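You operate a simulated robot arm through the tools that you are given. There is no shell and no other tool.

You run a simulated robot arm. Do the job below in one go: nothing can be reset, and whatever is moved stays where it is left.

## Task
Brush the fluff off both jumpers, then stack the purple one on top.
Fine: use the white brush and put it back where it was; stack them squarely. What is to be rubbed or washed off counts as gone when no trace of it is left.

The check looks at the end state, three seconds after you hand in, the way a careful person would. Anything else that was tipped, shoved, dropped, spilled or broken makes it a failure.

## Robot
A 7-joint arm with a three-finger gripper, fixed in place. Base frame: the origin is at the foot of the arm, x ahead of it, y to its left, z up. Lengths are in m, angles in degrees, forces in N, time in s.
With the tool pointing down near the work surface it reaches from about 0.46 to 0.92 m from the base axis. Its first joint turns from -166.0 to 166.0 degrees. Payload 2.69 kg.
The tool frame sits at the grasp point between the pads (the TCP): z along the fingers, y along the line on which they close. The tips reach 0.029 m beyond it. The gripper opens to 0.12 m. The gripper's body begins 0.078 m behind the TCP.
Orientation is that of the tool frame in the base frame, as a unit quaternion [w, x, y, z]. With the fingers straight down and closing along the base's y, the tool's x points along the base's -x, its y along +y and its z along -z.

## Interface
- The arm moves only by the tool play_rows. Its argument "motion" is a list of rows, each a list of 7 numbers: the shift along the tool's x, y, z in m, then the turn, a rotation vector about the tool's x, y, z in degrees, then the finger opening in m, from 0 to 0.12. In form: [[dx, dy, dz, ax, ay, az, fingers], ...]. A call has 1 to 20 rows; each row shifts and turns the commanded pose from where the row before left it, along the tool's axes as they then stand. A row lasts 0.2 s, in which the tool goes at most 0.05 m and 8.6 degrees; a call with a longer step from one row to the next is refused whole, and so is a gripper value outside its range. A pose out of reach is approached as far as the arm can. The call stops where the force on the tool passes 40 N (or 10 N more than at its start, if that is more) or the arm is blocked; 0.2 s more then pass. Each finger halts on what it meets, pressing with about 24 N; the grip force reading is that of the motor and also rises with nothing between the fingers. The clock runs only during rows and for 0.2 s after the last one: add rows that do not move to give the fingers time. The reply holds the time, the measured pose of the TCP, the force on the tool along the base axes, the opening and the grip force, in the units named above and with some noise, with the torque about the TCP (base axes, N m) and any sound that the robot's microphone picked up, and new pictures: "views" is both (left out), scene, wrist or none.
- Cameras (640 x 400 px; columns grow to the right, rows downward): "scene" is fixed at [0.2214, 0.4986, 1.6671]; the picture's right is [-0.21, -0.98, 0.00], its down [-0.88, 0.18, -0.44] and it looks along [0.43, -0.09, -0.90] (base axes); focal length 318 px, centre (320, 200). "wrist" rides on the gripper at [0.063, 0, -0.104] in the tool frame; the picture's right is [0.00, 1.00, 0.00], its down [-0.83, 0.00, -0.56] and it looks along [-0.56, 0.00, 0.83] (tool axes); focal length 275 px, centre (320, 200). There is no depth. A picture from a camera that has moved, and an enlarged one, comes with that camera's place and axes in the base frame and with its lens.
- lift_body(by): slides the trunk up (or, below 0, down) by that many m; the arm rides with it, the base frame stays. It gives what a move gives, with no picture.
- inspect(camera, box): a new picture of the part [left, top, right, bottom] of that camera's present view, enlarged. It takes no simulated time.
- close_job(): hands the job in; it is judged then, once.

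Nothing tells you positions but the pictures and the camera data. Unless the task says otherwise, let go and move clear before handing in.

The tools are called after "Request:" as name(argument=value, ...) on one line, values as JSON. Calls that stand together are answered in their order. play_rows: Moves the arm, as the interface text tells. Its arguments: {"type":"object","properties":{"motion":{"type":"array"},"views":{"type":"string","enum":["both","scene","wrist","none"]}},"required":["motion"]} The other tools are called the same way: lift_body (by) slides the trunk up or down; inspect (camera, box) takes an enlarged picture of a part of a camera's view; close_job () hands the job in.

At the start:

```text
t: 0.0
tool_pos: [0.4414, 0.2301, 1.1527]
orientation: [0.0, 0.0, 1.0, 0.0]
ft_force: [-0.2, 0.4, 0.1]
torque: [0.0, 0.0, 0.0]
width: 0.1198
grasp_force: 0.1
trunk travel left (down, up): [-0.575, 0.038]
```

scene: 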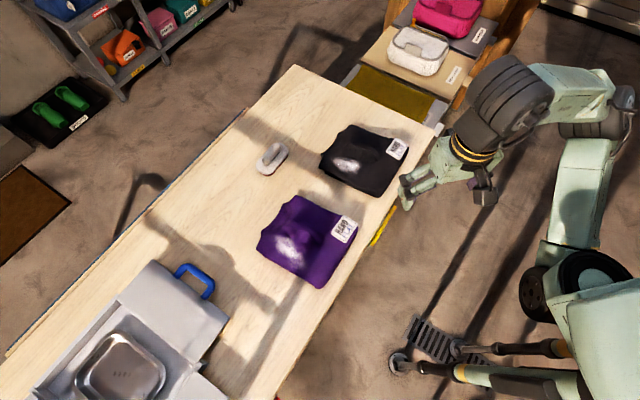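
wrist: 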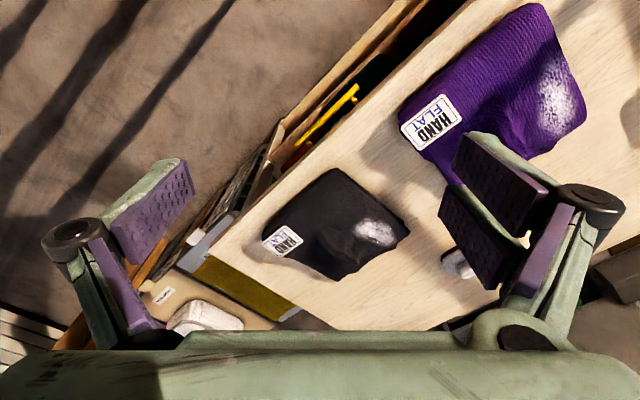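

I see a light wooden table with a purple and a black folded jumper, each with a white fluff patch and a label, and a white brush lying on the table near the black one. First I will look closer at all of these.

Request:
inspect(camera="scene", box=[240, 100, 440, 225])

Request:
inspect(camera="scene", box=[230, 180, 390, 300])

Request:
inspect(camera="scene", box=[240, 130, 310, 185])

Request:
inspect(camera="wrist", box=[240, 0, 640, 330])

```text
3.20 times, centred on (340, 162) of scene
camera zoom: at [0.2214, 0.4986, 1.6671], right [-0.21, -0.98, 0.0], down [-0.88, 0.18, -0.44], along [0.43, -0.09, -0.9], focal length 1017 px, centre (256, 320)
```

zoom: 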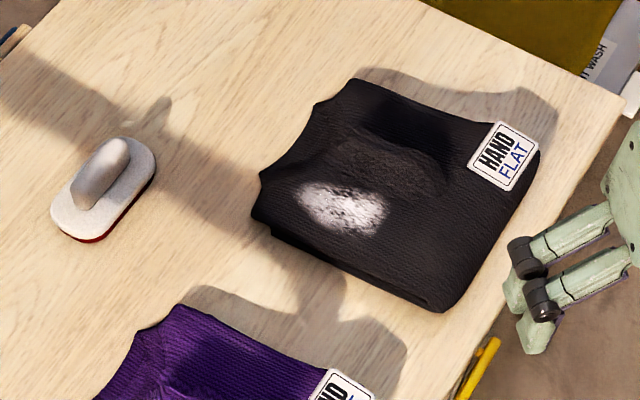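

```text
3.33 times, centred on (310, 240) of scene
camera zoom: at [0.2214, 0.4986, 1.6671], right [-0.21, -0.98, 0.0], down [-0.88, 0.18, -0.44], along [0.43, -0.09, -0.9], focal length 1060 px, centre (353, 67)
```

zoom: 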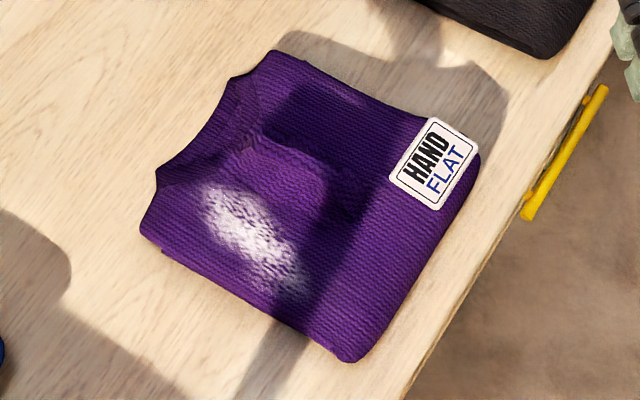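

```text
7.27 times, centred on (275, 158) of scene
camera zoom: at [0.2214, 0.4986, 1.6671], right [-0.21, -0.98, 0.0], down [-0.88, 0.18, -0.44], along [0.43, -0.09, -0.9], focal length 2312 px, centre (647, 509)
```

zoom: 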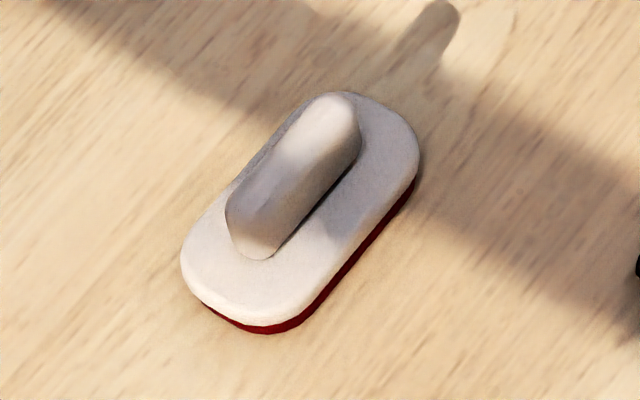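

```text
1.21 times, centred on (440, 165) of wrist
camera zoom: at [0.377, 0.23, 1.2565], right [0.0, 1.0, 0.0], down [0.83, 0.0, 0.56], along [0.56, 0.0, -0.83], focal length 334 px, centre (174, 242)
```

zoom: 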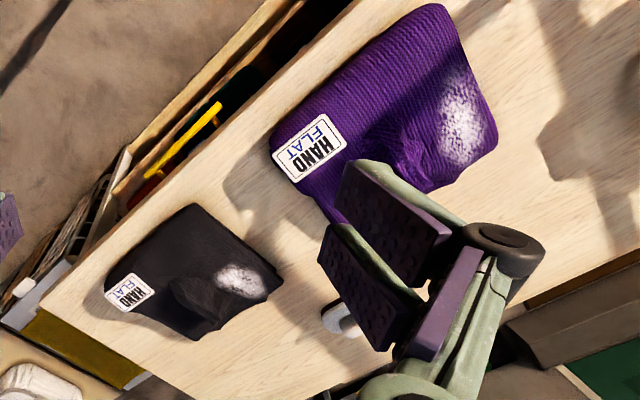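

The table sits near z≈0.87 and is turned about 45° to my base. By my estimate the brush is near (0.76, 0.525), its axis at about −42°; the purple jumper is centred near (0.49, 0.47) and the black one near (0.70, 0.265). I'll move high towards the brush, turning the gripper so that it closes across the handle.

Request:
play_rows(motion=[[-0.0325, 0.031, 0, 0, 0, 0, 0.12], [-0.0325, 0.031, 0, 0, 0, 0, 0.12], [-0.0325, 0.031, 0, 0, 0, 0, 0.12], [-0.0325, 0.031, 0, 0, 0, 0, 0.12], [-0.0325, 0.031, 0, 0, 0, 0, 0.12], [-0.0325, 0.031, 0, 0, 0, 0, 0.12], [-0.0325, 0.031, 0, 0, 0, 0, 0.12], [0, 0, 0, 0, 0, 8.4, 0.12], [0, 0, 0, 0, 0, 8.4, 0.12], [0, 0, 0, 0, 0, 8.4, 0.12], [0, 0, 0, 0, 0, 8.4, 0.12], [0, 0, 0, 0, 0, 8.4, 0.12], [0, 0, 0, 0, 0, 0, 0.12]], views="both")

```text
t: 2.8
tool_pos: [0.6562, 0.4359, 1.1293]
orientation: [0.0, 0.36, 0.933, 0.005]
ft_force: [0.0, 0.4, 0.7]
torque: [-0.01, 0.03, 0.01]
width: 0.1199
grasp_force: 0.0
out of reach, approached as far as the arm can: row 3, 4, 5, 6, 7
trunk travel left (down, up): [-0.575, 0.038]
camera wrist: at [0.6081, 0.476, 1.2328], right [0.67, 0.74, 0.01], down [0.62, -0.56, 0.56], along [0.42, -0.37, -0.83], focal length 275 px, centre (320, 200)
```

scene: 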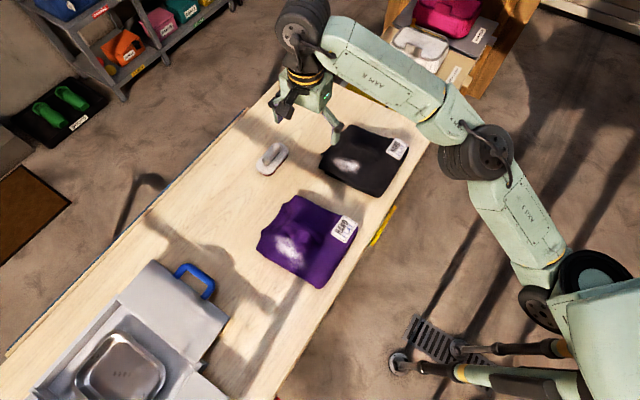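
wrist: 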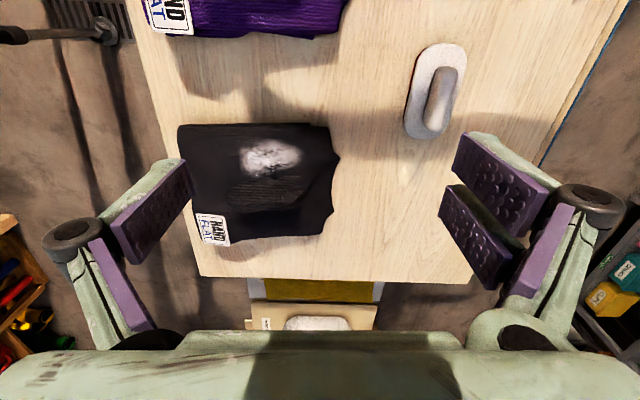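

The brush in this closer view comes out at about (0.761, 0.529), handle top near z≈0.905, axis about −39°. That spot is near the limit of the reach, so I'll go lower, where the arm reaches further, and look again.

Request:
play_rows(motion=[[0, 0, 0.045, 0, 0, 0, 0.12], [0, 0, 0.045, 0, 0, 0, 0.12], [0, 0.03, 0.02, 0, 0, 0, 0.12], [0, 0.03, 0.01, 0, 0, 0, 0.12], [0, 0, 0, 0, 0, 0, 0.12]], views="both")

```text
t: 4.0
tool_pos: [0.6965, 0.4809, 1.0093]
orientation: [0.0, 0.359, 0.933, 0.0]
ft_force: [0.0, -0.2, 0.1]
torque: [-0.01, 0.0, 0.0]
width: 0.1199
grasp_force: 0.1
trunk travel left (down, up): [-0.575, 0.038]
camera wrist: at [0.649, 0.5221, 1.1132], right [0.67, 0.75, 0.0], down [0.62, -0.55, 0.56], along [0.42, -0.37, -0.83], focal length 275 px, centre (320, 200)
```

scene: 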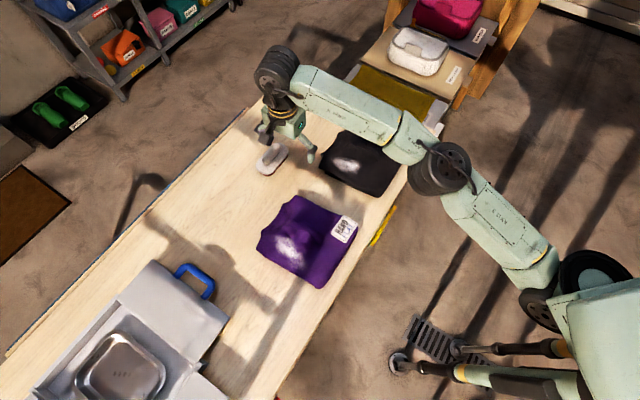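
wrist: 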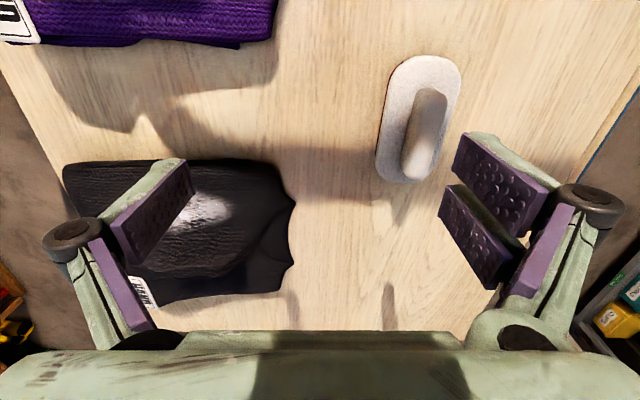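

The arm follows well at this height. I'll take an enlarged look at the brush to measure its handle before going on.

Request:
inspect(camera="wrist", box=[340, 30, 520, 210])

Request:
inspect(camera="wrist", box=[60, 140, 310, 320])

```text
2.22 times, centred on (430, 120) of wrist
camera zoom: at [0.649, 0.5221, 1.1132], right [0.67, 0.75, 0.0], down [0.62, -0.55, 0.56], along [0.42, -0.37, -0.83], focal length 612 px, centre (76, 378)
```

zoom: 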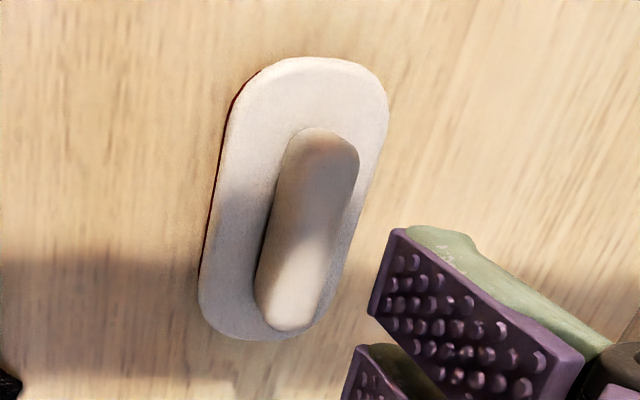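

```text
2.22 times, centred on (185, 230) of wrist
camera zoom: at [0.649, 0.5221, 1.1132], right [0.67, 0.75, 0.0], down [0.62, -0.55, 0.56], along [0.42, -0.37, -0.83], focal length 612 px, centre (620, 133)
```

zoom: 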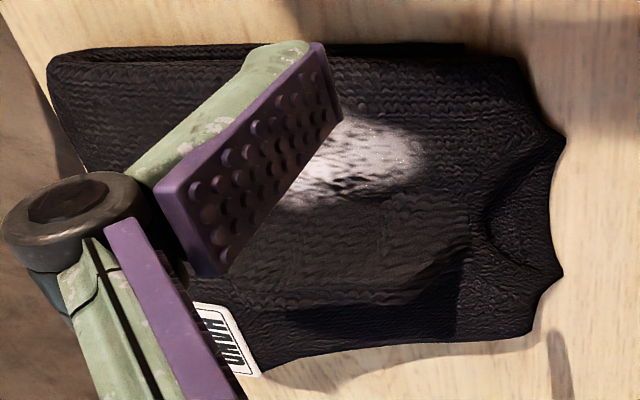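

The brush's plate is about 0.11 × 0.06 m, centred on (0.761, 0.527) with its axis at about −42°, and its handle is in line with that. Next I'll move over it at z≈0.96 with the fingers astride the handle.

Request:
play_rows(motion=[[-0.0055, 0.026, 0.015, 0, 0, 0, 0.12], [-0.0055, 0.026, 0.015, 0, 0, 0, 0.12], [-0.0055, 0.026, 0.015, 0, 0, 0, 0.12], [0, 0, 0, 0, 0, 0, 0.12], [0, 0, 0, 0, 0, 0, 0.12]], views="both")

```text
t: 5.2
tool_pos: [0.721, 0.4865, 0.9562]
orientation: [-0.001, 0.358, 0.934, 0.0]
ft_force: [-0.1, -0.6, 0.5]
torque: [0.01, -0.01, 0.02]
width: 0.12
grasp_force: 0.1
out of reach, approached as far as the arm can: row 1, 2, 3
trunk travel left (down, up): [-0.575, 0.038]
camera wrist: at [0.6736, 0.5287, 1.0605], right [0.67, 0.75, 0.0], down [0.62, -0.55, 0.56], along [0.41, -0.37, -0.83], focal length 275 px, centre (320, 200)
```

scene: 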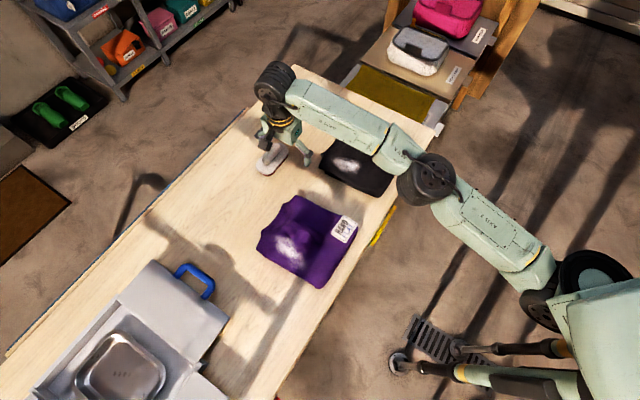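
wrist: 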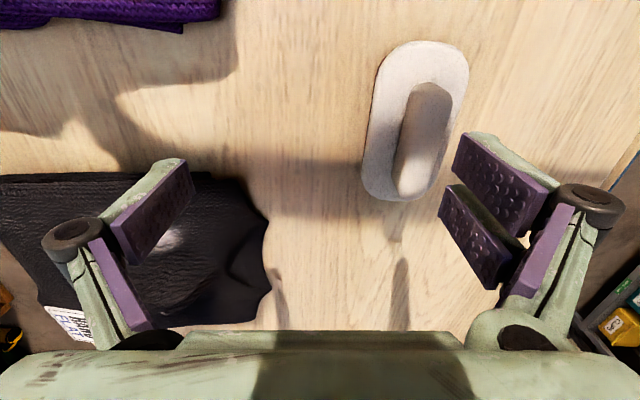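

The arm reaches only about 0.87 m here with the tool vertical, and the brush is at 0.927 m. I'll raise the trunk a little and tilt the fingers about 10° outward; but first a closer look at the handle to judge its height.

Request:
inspect(camera="wrist", box=[340, 30, 500, 215])

Request:
lift_body(by=0.036)

```text
2.16 times, centred on (420, 122) of wrist
camera zoom: at [0.6736, 0.5287, 1.0605], right [0.67, 0.75, 0.0], down [0.62, -0.55, 0.56], along [0.41, -0.37, -0.83], focal length 595 px, centre (104, 368)
```

zoom: 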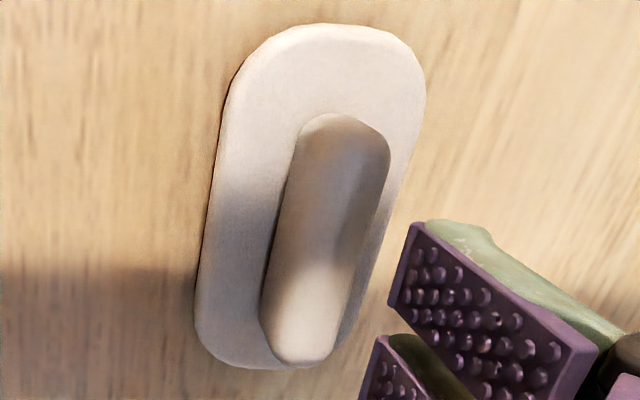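

```text
t: 6.0
tool_pos: [0.722, 0.4874, 0.9925]
orientation: [0.001, 0.358, 0.934, 0.0]
ft_force: [-0.1, -0.1, -0.4]
torque: [-0.01, 0.05, 0.03]
width: 0.1199
grasp_force: 0.0
trunk travel left (down, up): [-0.611, 0.002]
```

The handle is about 0.025 m wide with its top near z≈0.91. Now I'll tilt 10° outward in the closing plane and go to a hover point just above the handle.

Request:
play_rows(motion=[[0, 0, 0, -5, 0, 0, 0.1], [0, 0, 0, -5, 0, 0, 0.08], [-0.001, 0.0213, 0.0195, 0, 0, 0, 0.07], [-0.001, 0.0213, 0.0195, 0, 0, 0, 0.07], [0, 0, 0, 0, 0, 0, 0.07]], views="both")

```text
t: 7.2
tool_pos: [0.7556, 0.5211, 0.961]
orientation: [0.031, 0.357, 0.93, 0.082]
ft_force: [0.4, 0.1, -0.2]
torque: [-0.02, -0.01, 0.0]
width: 0.0702
grasp_force: 0.1
trunk travel left (down, up): [-0.611, 0.002]
camera wrist: at [0.696, 0.5497, 1.0637], right [0.66, 0.73, 0.17], down [0.56, -0.62, 0.55], along [0.51, -0.26, -0.82], focal length 275 px, centre (320, 200)
```

scene: 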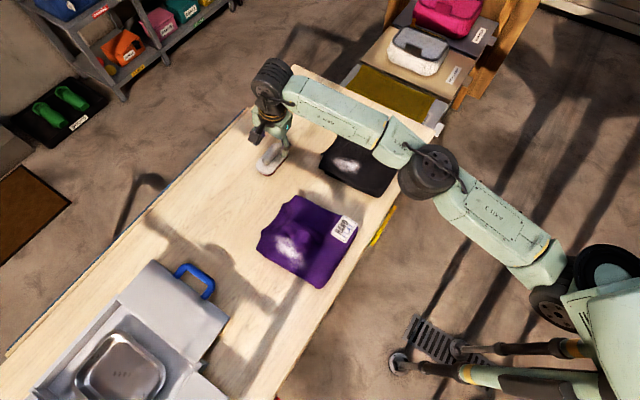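
wrist: 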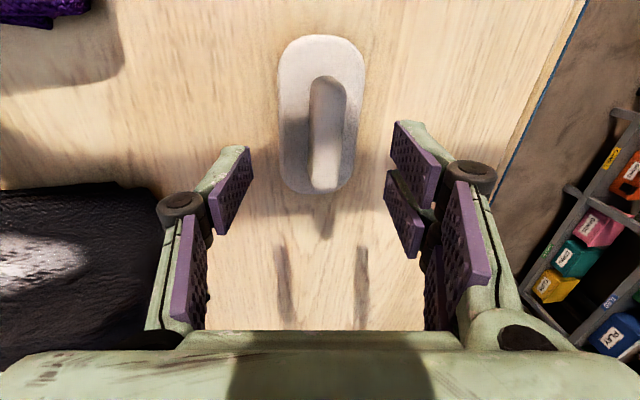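

The arm reached this pose, and the brush lies straight in line with the gripper, its handle about 0.025 m tall on the plate. I'll go down astride it in small steps, watching the force.

Request:
play_rows(motion=[[0.0015, 0.001, 0.01, 0, 0, 0, 0.06], [0.0015, 0.001, 0.01, 0, 0, 0, 0.055], [0, 0, 0.008, 0, 0, 0, 0.055], [0, 0, 0, 0, 0, 0, 0.055]], views="both")

Request:
inspect(camera="wrist", box=[200, 60, 440, 260])

```text
t: 8.2
tool_pos: [0.7594, 0.5291, 0.9335]
orientation: [0.031, 0.357, 0.93, 0.082]
ft_force: [-0.2, 0.7, 0.1]
torque: [0.0, 0.02, 0.03]
width: 0.0548
grasp_force: 0.1
trunk travel left (down, up): [-0.611, 0.002]
camera wrist: at [0.6983, 0.557, 1.0367], right [0.66, 0.73, 0.17], down [0.56, -0.63, 0.55], along [0.51, -0.26, -0.82], focal length 275 px, centre (320, 200)
```

scene: 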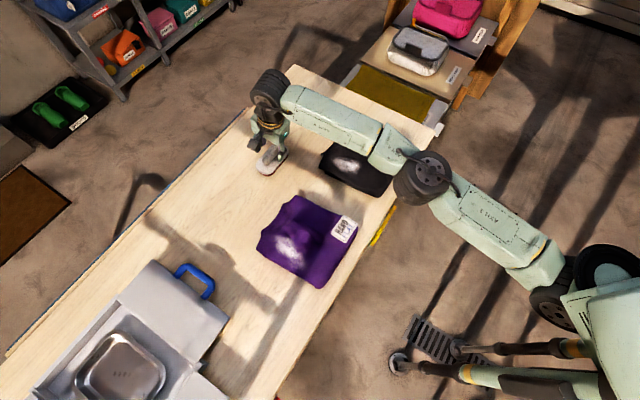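
wrist: 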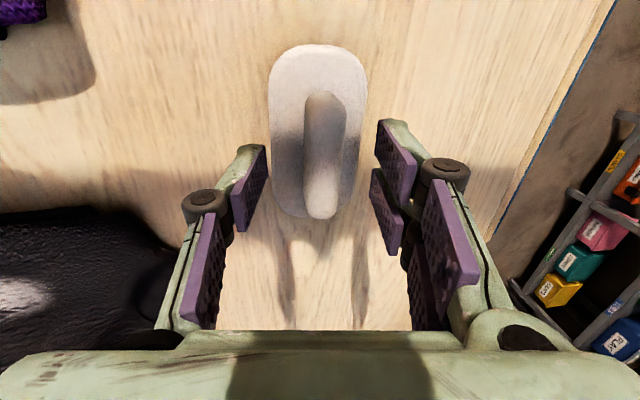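

```text
2.00 times, centred on (320, 160) of wrist
camera zoom: at [0.6983, 0.557, 1.0367], right [0.66, 0.73, 0.17], down [0.56, -0.63, 0.55], along [0.51, -0.26, -0.82], focal length 551 px, centre (320, 280)
```

zoom: 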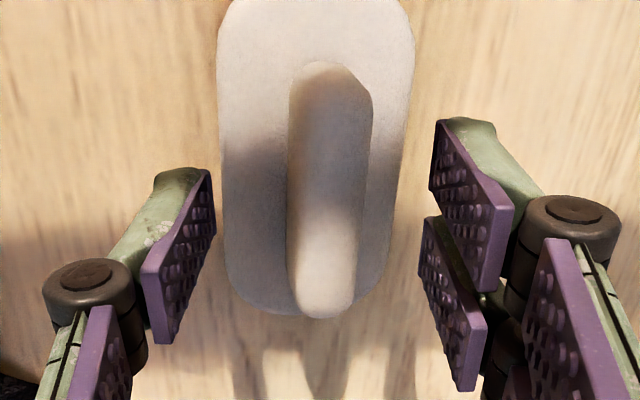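

The fingers are astride the handle with no contact yet. I'll narrow them and go down a few mm more in small checks.

Request:
play_rows(motion=[[0, 0.001, 0.003, 0, 0, 0, 0.045], [0, 0, 0.003, 0, 0, 0, 0.042], [0, 0, 0, 0, 0, 0, 0.042]], views="none")

Request:
play_rows(motion=[[0, 0, 0.003, 0, 0, 0, 0.042], [0, 0, 0, 0, 0, 0, 0.042]], views="wrist")

```text
t: 9.0
tool_pos: [0.7585, 0.5299, 0.9282]
orientation: [0.031, 0.357, 0.93, 0.081]
ft_force: [0.0, -0.4, -0.5]
torque: [0.03, 0.02, 0.0]
width: 0.0421
grasp_force: 0.1
trunk travel left (down, up): [-0.611, 0.002]
```

```text
t: 9.6
tool_pos: [0.761, 0.5304, 0.9241]
orientation: [0.03, 0.357, 0.93, 0.082]
ft_force: [0.0, 0.9, 0.2]
torque: [-0.02, 0.03, -0.03]
width: 0.042
grasp_force: 0.1
trunk travel left (down, up): [-0.611, 0.002]
camera wrist: at [0.6999, 0.5588, 1.0277], right [0.66, 0.73, 0.17], down [0.56, -0.63, 0.55], along [0.51, -0.26, -0.82], focal length 275 px, centre (320, 200)
```

wrist: 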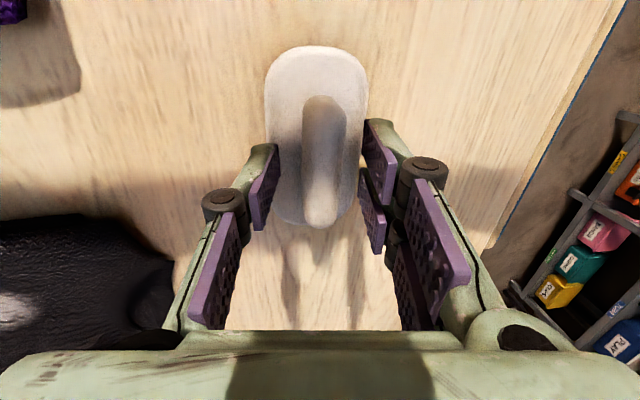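

Still no contact, and the fingers are well placed along the handle. Going down a little more.

Request:
play_rows(motion=[[0, 0, 0.003, 0, 0, 0, 0.042], [0, 0, 0, 0, 0, 0, 0.042]], views="none")

Request:
play_rows(motion=[[0, 0, 0.002, 0, 0, 0, 0.042], [0, 0, 0, 0, 0, 0, 0.042]], views="wrist")

```text
t: 10.2
tool_pos: [0.761, 0.5322, 0.9222]
orientation: [0.031, 0.357, 0.93, 0.081]
ft_force: [-0.1, 0.1, -0.2]
torque: [-0.03, 0.02, -0.02]
width: 0.0419
grasp_force: 0.1
trunk travel left (down, up): [-0.611, 0.002]
```

```text
t: 10.8
tool_pos: [0.7594, 0.5322, 0.9208]
orientation: [0.031, 0.357, 0.93, 0.081]
ft_force: [0.4, 0.0, -0.2]
torque: [-0.03, 0.01, 0.0]
width: 0.0422
grasp_force: 0.0
trunk travel left (down, up): [-0.611, 0.002]
camera wrist: at [0.7002, 0.5597, 1.0229], right [0.66, 0.73, 0.17], down [0.56, -0.63, 0.55], along [0.51, -0.26, -0.82], focal length 275 px, centre (320, 200)
```

wrist: 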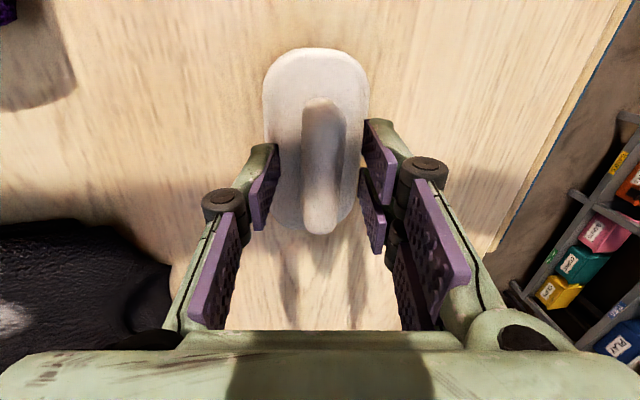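

Still free. One more small step down, then I'll close on the handle.

Request:
play_rows(motion=[[0, 0, 0.003, 0, 0, 0, 0.042], [0, 0, 0, 0, 0, 0, 0.042]], views="none")

Request:
inspect(camera="wrist", box=[220, 60, 420, 260])

```text
t: 11.4
tool_pos: [0.7607, 0.5334, 0.9173]
orientation: [0.031, 0.357, 0.93, 0.081]
ft_force: [0.0, -0.1, 0.4]
torque: [-0.02, 0.03, 0.05]
width: 0.042
grasp_force: 0.1
trunk travel left (down, up): [-0.611, 0.002]
```

```text
2.00 times, centred on (320, 160) of wrist
camera zoom: at [0.7006, 0.5604, 1.02], right [0.66, 0.73, 0.17], down [0.56, -0.63, 0.55], along [0.51, -0.26, -0.82], focal length 551 px, centre (320, 280)
```

zoom: 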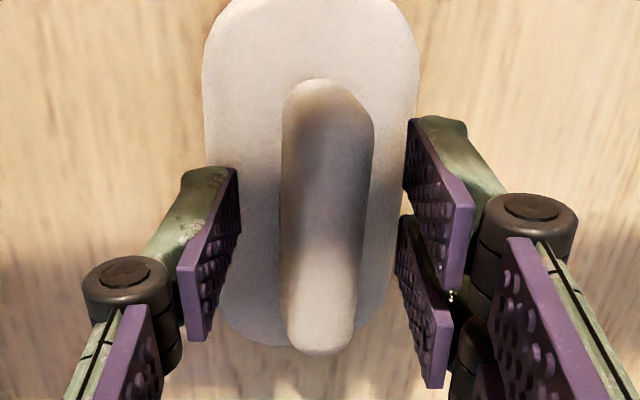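

No touch yet, so there is room to go a bit deeper for a firmer hold.

Request:
play_rows(motion=[[0, 0, 0.003, 0, 0, 0, 0.042], [0, 0, 0, 0, 0, 0, 0.042]], views="none")

Request:
play_rows(motion=[[0, 0, 0.003, 0, 0, 0, 0.042], [0, 0, 0, 0, 0, 0, 0.042]], views="none")

Request:
inspect(camera="wrist", box=[220, 60, 420, 260])

```text
t: 12.0
tool_pos: [0.7611, 0.5329, 0.9153]
orientation: [0.031, 0.356, 0.93, 0.081]
ft_force: [0.9, -0.4, -0.4]
torque: [-0.01, 0.02, 0.03]
width: 0.0418
grasp_force: 0.1
trunk travel left (down, up): [-0.611, 0.002]
```

```text
t: 12.6
tool_pos: [0.7612, 0.5324, 0.9115]
orientation: [0.032, 0.357, 0.93, 0.081]
ft_force: [-0.1, -0.5, 0.3]
torque: [0.0, 0.02, 0.0]
width: 0.0421
grasp_force: 0.1
trunk travel left (down, up): [-0.611, 0.002]
```

```text
2.00 times, centred on (320, 160) of wrist
camera zoom: at [0.7013, 0.5609, 1.0143], right [0.66, 0.73, 0.17], down [0.56, -0.63, 0.55], along [0.51, -0.26, -0.82], focal length 551 px, centre (320, 280)
```

zoom: 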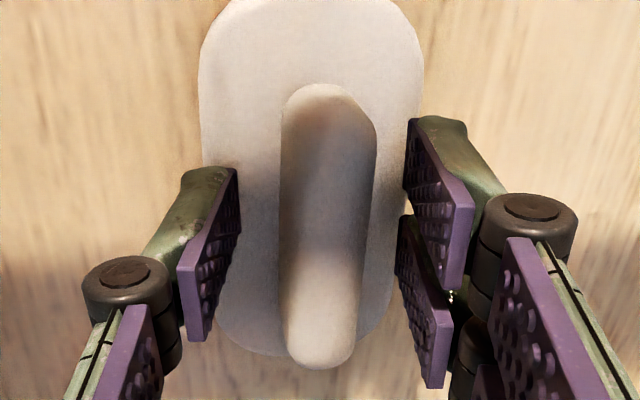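

Still no contact; the plate is a little lower than I reckoned. I'll keep stepping down.

Request:
play_rows(motion=[[0, 0, 0.003, 0, 0, 0, 0.042], [0, 0, 0, 0, 0, 0, 0.042]], views="none")

Request:
play_rows(motion=[[0, 0, 0.003, 0, 0, 0, 0.042], [0, 0, 0, 0, 0, 0, 0.042]], views="none")

Request:
inspect(camera="wrist", box=[220, 60, 420, 260])

```text
t: 13.2
tool_pos: [0.7617, 0.5338, 0.9083]
orientation: [0.031, 0.357, 0.93, 0.081]
ft_force: [-0.5, -0.1, 0.4]
torque: [0.03, -0.03, 0.02]
width: 0.0418
grasp_force: 0.0
trunk travel left (down, up): [-0.611, 0.002]
```

```text
t: 13.8
tool_pos: [0.7623, 0.5335, 0.9055]
orientation: [0.031, 0.357, 0.93, 0.082]
ft_force: [0.2, 0.2, -0.7]
torque: [-0.03, -0.01, -0.01]
width: 0.0422
grasp_force: 0.0
trunk travel left (down, up): [-0.611, 0.002]
```

```text
2.00 times, centred on (320, 160) of wrist
camera zoom: at [0.702, 0.5617, 1.008], right [0.66, 0.73, 0.17], down [0.56, -0.63, 0.55], along [0.51, -0.26, -0.82], focal length 551 px, centre (320, 280)
```

zoom: 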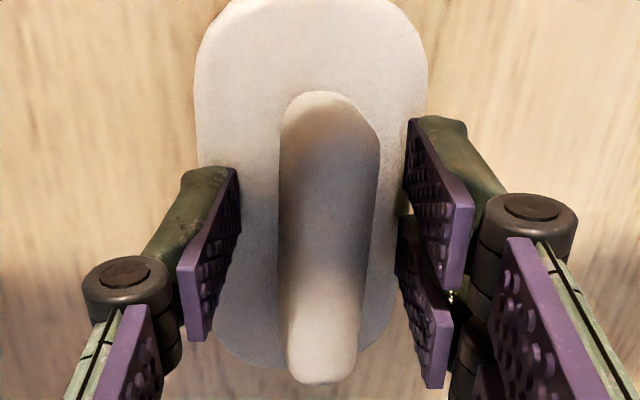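

The plate's growth in the picture puts its top at about z≈0.866, so the tips are about 5 mm above it. One more 3 mm step, then close.

Request:
play_rows(motion=[[0, 0.001, 0.003, 0, 0, 0, 0.042], [0, 0, 0, 0, 0, 0, 0.042]], views="none")

Request:
play_rows(motion=[[0, 0, 0.002, 0, 0, 0, 0.042], [0, 0, 0, 0, 0, 0, 0.042]], views="wrist")

```text
t: 14.4
tool_pos: [0.763, 0.5321, 0.9052]
orientation: [0.031, 0.357, 0.93, 0.082]
ft_force: [-0.6, -3.0, 8.7]
torque: [-0.2, 0.12, 0.03]
width: 0.0425
grasp_force: 0.3
trunk travel left (down, up): [-0.611, 0.002]
```

```text
t: 15.0
tool_pos: [0.7617, 0.5333, 0.9031]
orientation: [0.031, 0.357, 0.93, 0.082]
ft_force: [-1.9, -5.8, 16.2]
torque: [-0.43, 0.33, 0.08]
width: 0.0456
grasp_force: 1.6
trunk travel left (down, up): [-0.611, 0.002]
camera wrist: at [0.7019, 0.5614, 1.0058], right [0.66, 0.73, 0.18], down [0.55, -0.63, 0.55], along [0.51, -0.26, -0.82], focal length 275 px, centre (320, 200)
```

wrist: 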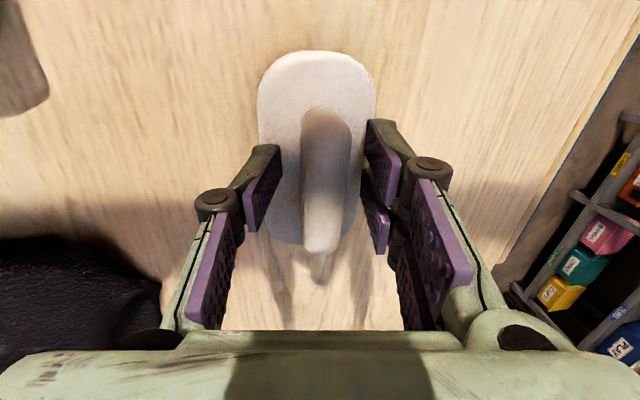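

The tips touch the brush's plate, at about 16 N. I'll back off 4 mm and close on the handle.

Request:
play_rows(motion=[[0, 0, -0.004, 0, 0, 0, 0.042], [0, 0, 0, 0, 0, 0, 0.03], [0, 0, 0, 0, 0, 0, 0.01], [0, 0, 0, 0, 0, 0, 0.0], [0, 0, 0, 0, 0, 0, 0.0], [0, 0, 0, 0, 0, 0, 0.0]], views="both")

Request:
inspect(camera="wrist", box=[220, 60, 420, 260])

```text
t: 16.4
tool_pos: [0.7634, 0.5339, 0.9064]
orientation: [0.032, 0.357, 0.93, 0.082]
ft_force: [-2.0, 0.4, 4.8]
torque: [-0.04, 0.27, 0.01]
width: 0.0194
grasp_force: 23.6
trunk travel left (down, up): [-0.611, 0.002]
camera wrist: at [0.7018, 0.5621, 1.0079], right [0.66, 0.73, 0.17], down [0.56, -0.63, 0.55], along [0.51, -0.26, -0.82], focal length 275 px, centre (320, 200)
```

scene: 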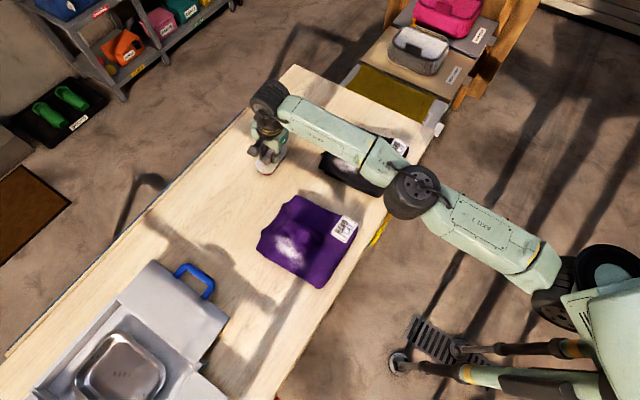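
wrist: 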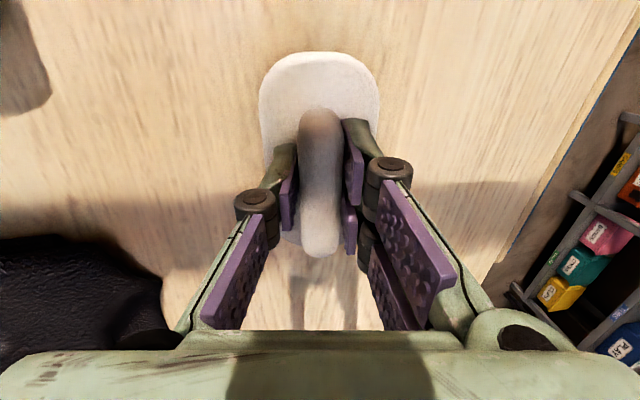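

```text
2.00 times, centred on (320, 160) of wrist
camera zoom: at [0.7018, 0.5621, 1.0079], right [0.66, 0.73, 0.17], down [0.56, -0.63, 0.55], along [0.51, -0.26, -0.82], focal length 551 px, centre (320, 280)
```

zoom: 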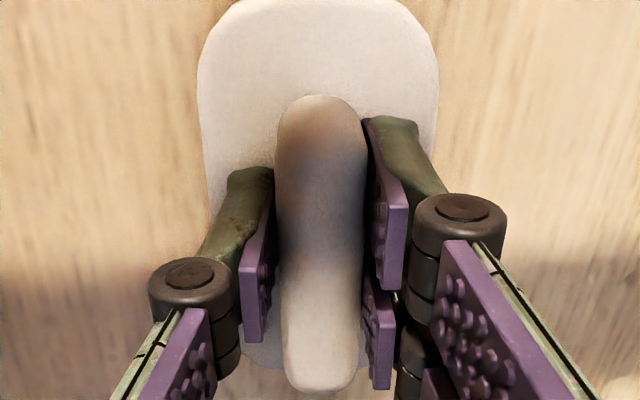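

I have the handle (opening 0.019 m, 23.6 N). Its home grasp pose is about (0.763, 0.5336, 0.9065) with this tilt, which I'll need for putting it back. Now I'll lift it gently along the finger axis.

Request:
play_rows(motion=[[0, 0, -0.005, 0, 0, 0, 0.0], [0, 0, -0.015, 0, 0, 0, 0.0], [0, 0, -0.02, 0, 0, 0, 0.0], [0, 0, -0.02, 0, 0, 0, 0.0], [0, 0, -0.02, 0, 0, 0, 0.0], [0, 0, 0, 0, 0, 0, 0.0]], views="both")

Request:
inspect(camera="wrist", box=[220, 60, 420, 260])

Request:
inspect(camera="scene", box=[230, 80, 330, 180])

```text
t: 17.8
tool_pos: [0.7523, 0.5223, 0.984]
orientation: [0.031, 0.358, 0.93, 0.081]
ft_force: [-0.3, 0.2, -1.3]
torque: [0.01, 0.04, 0.0]
width: 0.0192
grasp_force: 23.7
trunk travel left (down, up): [-0.611, 0.002]
camera wrist: at [0.6921, 0.55, 1.0862], right [0.66, 0.73, 0.17], down [0.56, -0.63, 0.55], along [0.51, -0.26, -0.82], focal length 275 px, centre (320, 200)
```

scene: 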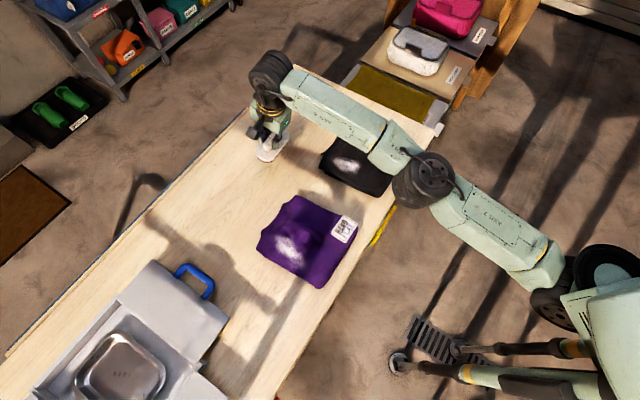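
wrist: 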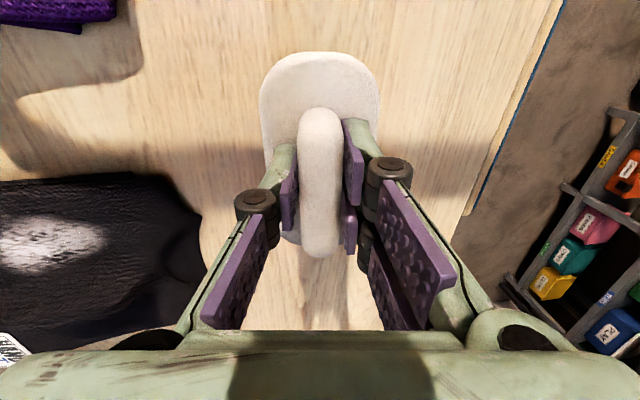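

```text
2.00 times, centred on (320, 160) of wrist
camera zoom: at [0.6921, 0.55, 1.0862], right [0.66, 0.73, 0.17], down [0.56, -0.63, 0.55], along [0.51, -0.26, -0.82], focal length 551 px, centre (320, 280)
```

zoom: 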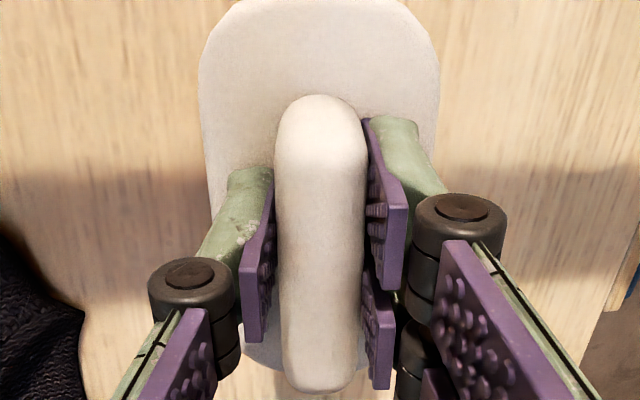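

```text
4.00 times, centred on (280, 130) of scene
camera zoom: at [0.2214, 0.4986, 1.6671], right [-0.21, -0.98, 0.0], down [-0.88, 0.18, -0.44], along [0.43, -0.09, -0.9], focal length 1271 px, centre (480, 480)
```

zoom: 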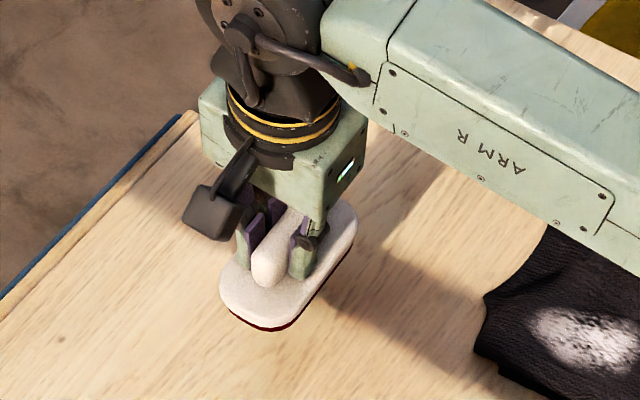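

The brush is held square in the fingers and clear of the table. I'll carry it over to above the black jumper's fluff, undo the tilt and turn it a quarter so that its long side clears the hump in the middle of the jumper.

Request:
play_rows(motion=[[-0.0171, -0.0369, -0.0158, 0, 0, 0, 0.0], [-0.0171, -0.0369, -0.0158, 0, 0, 0, 0.0], [-0.0171, -0.0369, -0.0158, 0, 0, 0, 0.0], [-0.0171, -0.0369, -0.0158, 0, 0, 0, 0.0], [-0.0171, -0.0369, -0.0158, 0, 0, 0, 0.0], [0, 0, 0, 5, 0, 0, 0.0], [0, 0, 0, 5, 0, 0, 0.0], [0, 0, 0, 0, 0, -8.2, 0.0], [0, 0, 0, 0, 0, -8.2, 0.0], [0, 0, 0, 0, 0, -8.2, 0.0], [0, 0, 0, 0, 0, -8.2, 0.0], [0, 0, 0, 0, 0, -8.2, 0.0], [0, 0, 0, 0, 0, -8.2, 0.0], [0, 0, 0, 0, 0, -8.2, 0.0], [0, 0, 0, 0, 0, -8.2, 0.0], [0, 0, 0, 0, 0, -8.2, 0.0], [0, 0, 0, 0, 0, -8.2, 0.0], [0, 0, 0, 0, 0, -8, 0.0], [0, 0, 0, 0, 0, 0, 0.0]], views="both")

```text
t: 21.8
tool_pos: [0.6859, 0.3215, 1.0304]
orientation: [0.0, -0.408, 0.913, 0.0]
ft_force: [-0.1, -0.8, -1.0]
torque: [-0.05, 0.0, -0.01]
width: 0.0193
grasp_force: 24.1
trunk travel left (down, up): [-0.611, 0.002]
camera wrist: at [0.6433, 0.2747, 1.1335], right [-0.75, 0.66, 0.0], down [0.55, 0.62, 0.56], along [0.37, 0.42, -0.83], focal length 275 px, centre (320, 200)
```

scene: 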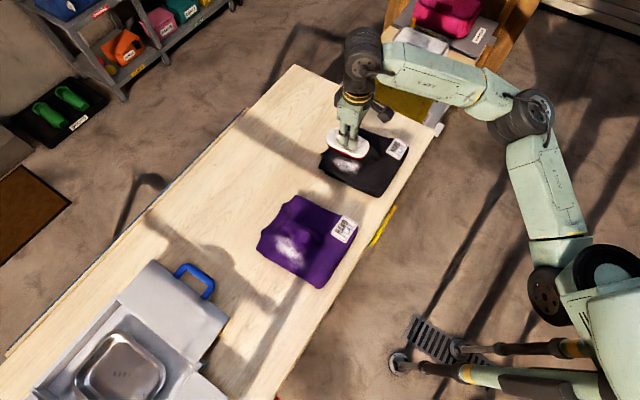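
wrist: 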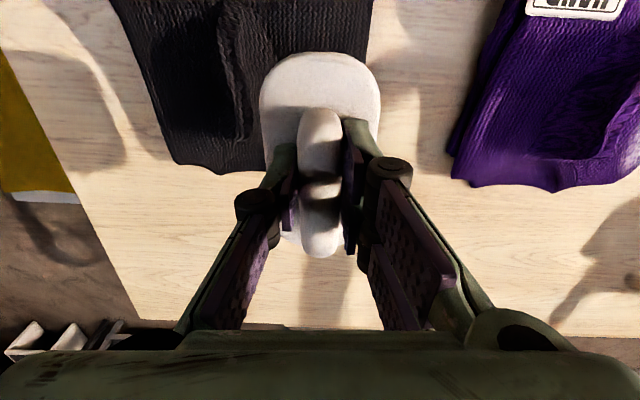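

The brush is above the black jumper now. I'll enlarge the scene view to see the fluff and the hump relative to the brush.

Request:
inspect(camera="scene", box=[290, 90, 430, 210])

Request:
inspect(camera="wrist", box=[90, 0, 460, 240])

```text
3.33 times, centred on (360, 150) of scene
camera zoom: at [0.2214, 0.4986, 1.6671], right [-0.21, -0.98, 0.0], down [-0.88, 0.18, -0.44], along [0.43, -0.09, -0.9], focal length 1060 px, centre (187, 367)
```

zoom: 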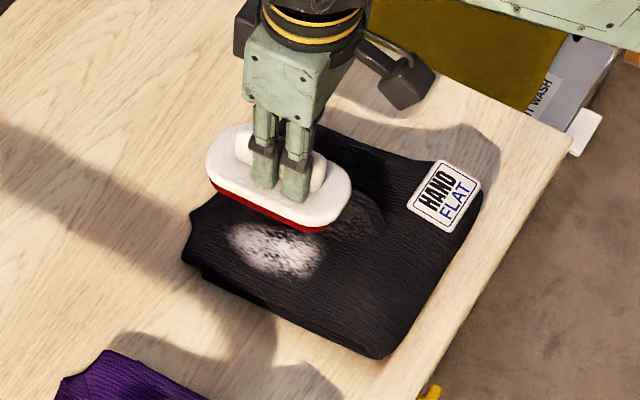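

```text
1.67 times, centred on (275, 120) of wrist
camera zoom: at [0.6433, 0.2747, 1.1335], right [-0.75, 0.66, 0.0], down [0.55, 0.62, 0.56], along [0.37, 0.42, -0.83], focal length 459 px, centre (395, 333)
```

zoom: 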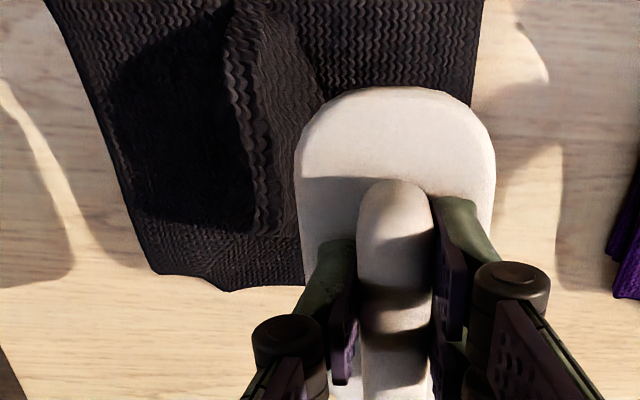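

The fluff patch is about 0.08 × 0.04 m, long in the same direction as the brush now lies, and centred near (0.69, 0.3185). I'll centre the brush over it and lower until just above the cloth.

Request:
play_rows(motion=[[0.0022, -0.0026, 0.02, 0, 0, 0, 0.0], [0.0022, -0.0026, 0.02, 0, 0, 0, 0.0], [0, 0, 0.02, 0, 0, 0, 0.0], [0, 0, 0.01, 0, 0, 0, 0.0], [0, 0, 0, 0, 0, 0, 0.0]], views="both")

Request:
inspect(camera="scene", box=[290, 90, 430, 210])

```text
t: 23.0
tool_pos: [0.6875, 0.3151, 0.9593]
orientation: [0.0, -0.406, 0.914, 0.0]
ft_force: [0.2, 0.9, -0.4]
torque: [0.02, 0.0, 0.01]
width: 0.0189
grasp_force: 23.4
trunk travel left (down, up): [-0.611, 0.002]
camera wrist: at [0.644, 0.2677, 1.0634], right [-0.75, 0.67, 0.0], down [0.55, 0.62, 0.56], along [0.37, 0.41, -0.83], focal length 275 px, centre (320, 200)
```

scene: 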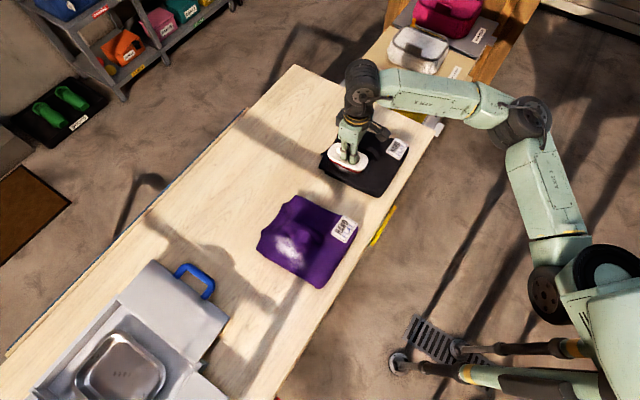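
wrist: 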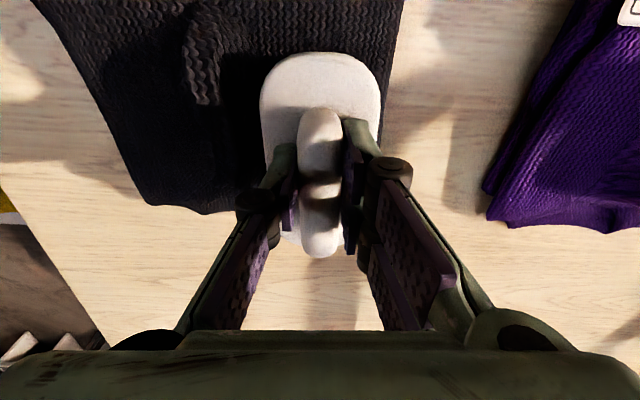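

```text
3.33 times, centred on (360, 150) of scene
camera zoom: at [0.2214, 0.4986, 1.6671], right [-0.21, -0.98, 0.0], down [-0.88, 0.18, -0.44], along [0.43, -0.09, -0.9], focal length 1060 px, centre (187, 367)
```

zoom: 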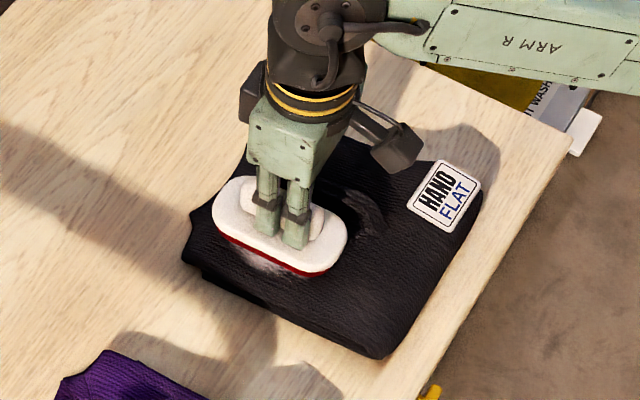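

The brush is right over the patch. Now lowering in small steps until it touches.

Request:
play_rows(motion=[[0, 0, 0.008, 0, 0, 0, 0.0], [0, 0, 0.004, 0, 0, 0, 0.0], [0, 0, 0, 0, 0, 0, 0.0]], views="none")

Request:
play_rows(motion=[[0, 0, 0.004, 0, 0, 0, 0.0], [0, 0, 0, 0, 0, 0, 0.0]], views="none")

Request:
play_rows(motion=[[0, 0, 0.004, 0, 0, 0, 0.0], [0, 0, 0, 0, 0, 0, 0.0]], views="scene")

```text
t: 23.8
tool_pos: [0.6867, 0.3163, 0.9483]
orientation: [0.0, -0.407, 0.913, 0.0]
ft_force: [1.6, -0.4, 4.2]
torque: [-0.03, 0.12, 0.05]
width: 0.0193
grasp_force: 23.5
trunk travel left (down, up): [-0.611, 0.002]
```

```text
t: 24.4
tool_pos: [0.6864, 0.3148, 0.9454]
orientation: [0.001, -0.406, 0.914, 0.001]
ft_force: [5.5, 0.8, 19.7]
torque: [0.05, -0.13, -0.01]
width: 0.019
grasp_force: 24.3
trunk travel left (down, up): [-0.611, 0.002]
```

```text
t: 24.9
tool_pos: [0.687, 0.3144, 0.9465]
orientation: [0.004, -0.407, 0.914, 0.001]
ft_force: [-3.0, -2.4, 16.6]
torque: [-0.55, 0.69, 0.05]
width: 0.0194
grasp_force: 24.2
trunk travel left (down, up): [-0.611, 0.002]
stopped in row 2: the force on the tool passed its limit at 41 N (the readings are from after the stop); the commanded pose is now the measured one
```

scene: 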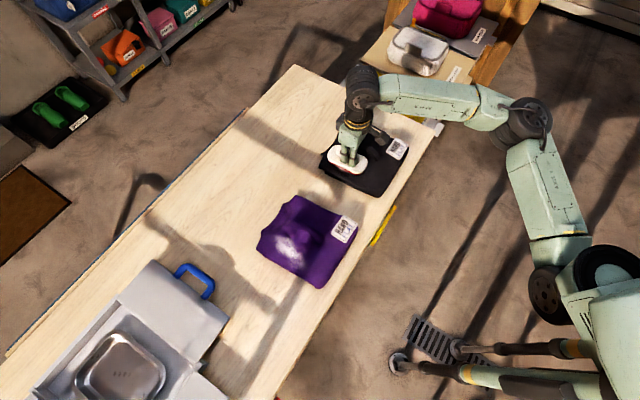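

The brush touches the cloth at TCP z≈0.948; it is fairly stiff. I'll ease off by 1.5 mm and make gentle strokes along the patch.

Request:
play_rows(motion=[[0, 0, -0.0015, 0, 0, 0, 0.0], [0, 0, 0, 0, 0, 0, 0.0]], views="none")

Request:
play_rows(motion=[[0.01, 0, 0, 0, 0, 0, 0.0], [0.01, 0, 0, 0, 0, 0, 0.0], [-0.01, 0, 0, 0, 0, 0, 0.0], [-0.01, 0, 0, 0, 0, 0, 0.0], [-0.01, 0, 0, 0, 0, 0, 0.0], [-0.01, 0, 0, 0, 0, 0, 0.0], [0.01, 0, 0, 0, 0, 0, 0.0], [0.01, 0, 0, 0, 0, 0, 0.0]], views="scene")

Request:
inspect(camera="scene", box=[290, 90, 430, 210])

```text
t: 25.5
tool_pos: [0.6868, 0.3153, 0.946]
orientation: [0.003, -0.406, 0.914, 0.001]
ft_force: [-5.7, -3.3, 13.6]
torque: [-0.09, 0.35, 0.08]
width: 0.0191
grasp_force: 23.8
trunk travel left (down, up): [-0.611, 0.002]
```

```text
t: 27.3
tool_pos: [0.6884, 0.3152, 0.946]
orientation: [0.006, -0.406, 0.914, 0.001]
ft_force: [6.8, 7.0, 20.9]
torque: [-0.07, 0.37, -0.03]
width: 0.0189
grasp_force: 23.5
trunk travel left (down, up): [-0.611, 0.002]
```

scene: 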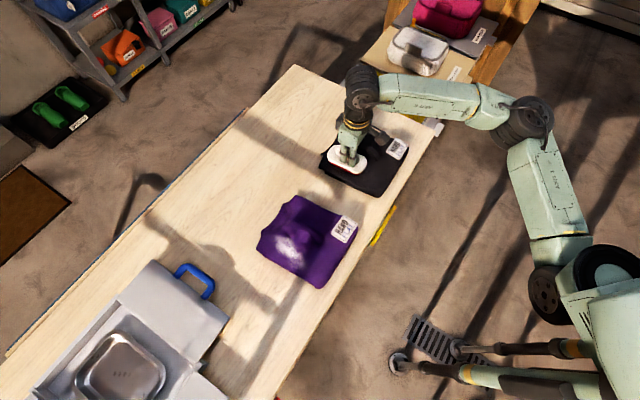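

```text
3.33 times, centred on (360, 150) of scene
camera zoom: at [0.2214, 0.4986, 1.6671], right [-0.21, -0.98, 0.0], down [-0.88, 0.18, -0.44], along [0.43, -0.09, -0.9], focal length 1060 px, centre (187, 367)
```

zoom: 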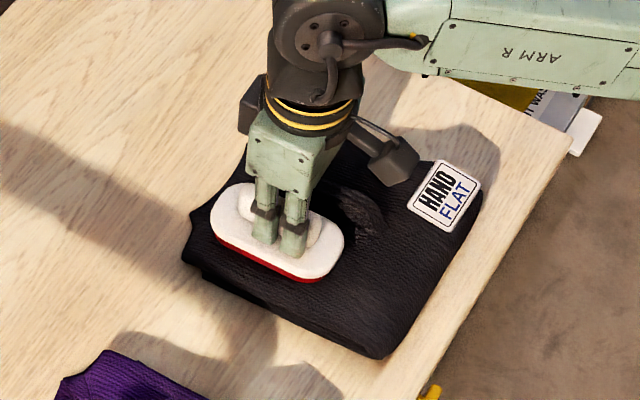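

The jumper has stayed in place. I'll lift to see how much fluff is left.

Request:
play_rows(motion=[[0, 0, -0.02, 0, 0, 0, 0.0], [0, 0, -0.03, 0, 0, 0, 0.0], [0, 0, -0.03, 0, 0, 0, 0.0], [0, 0, 0, 0, 0, 0, 0.0]], views="none")

Request:
inspect(camera="scene", box=[310, 120, 390, 190])

Request:
inspect(camera="scene", box=[290, 90, 430, 210])

```text
t: 28.3
tool_pos: [0.6857, 0.3152, 1.0254]
orientation: [0.003, -0.406, 0.914, 0.002]
ft_force: [0.3, -0.8, -0.1]
torque: [0.0, -0.03, -0.01]
width: 0.019
grasp_force: 24.1
trunk travel left (down, up): [-0.611, 0.002]
```

```text
5.71 times, centred on (350, 155) of scene
camera zoom: at [0.2214, 0.4986, 1.6671], right [-0.21, -0.98, 0.0], down [-0.88, 0.18, -0.44], along [0.43, -0.09, -0.9], focal length 1816 px, centre (149, 457)
```

zoom: 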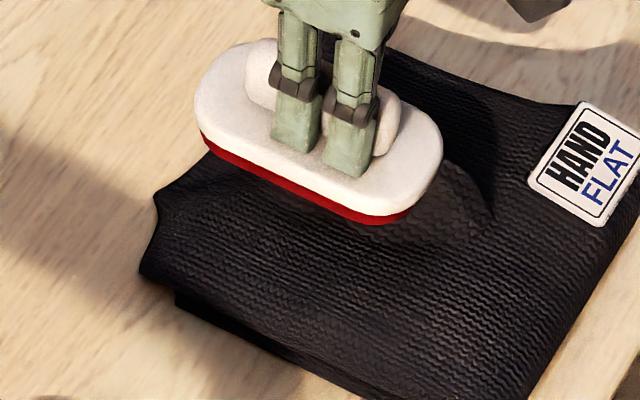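

```text
3.33 times, centred on (360, 150) of scene
camera zoom: at [0.2214, 0.4986, 1.6671], right [-0.21, -0.98, 0.0], down [-0.88, 0.18, -0.44], along [0.43, -0.09, -0.9], focal length 1060 px, centre (187, 367)
```

zoom: 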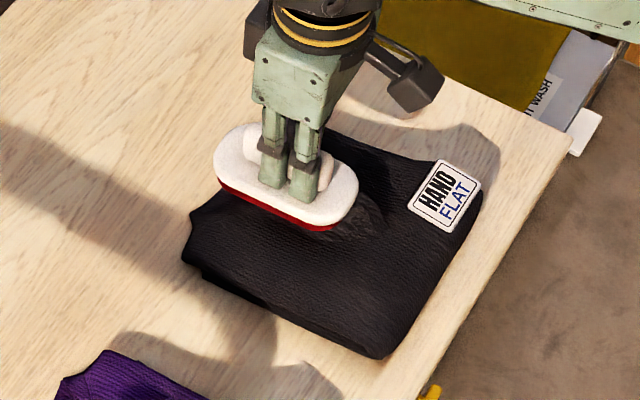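

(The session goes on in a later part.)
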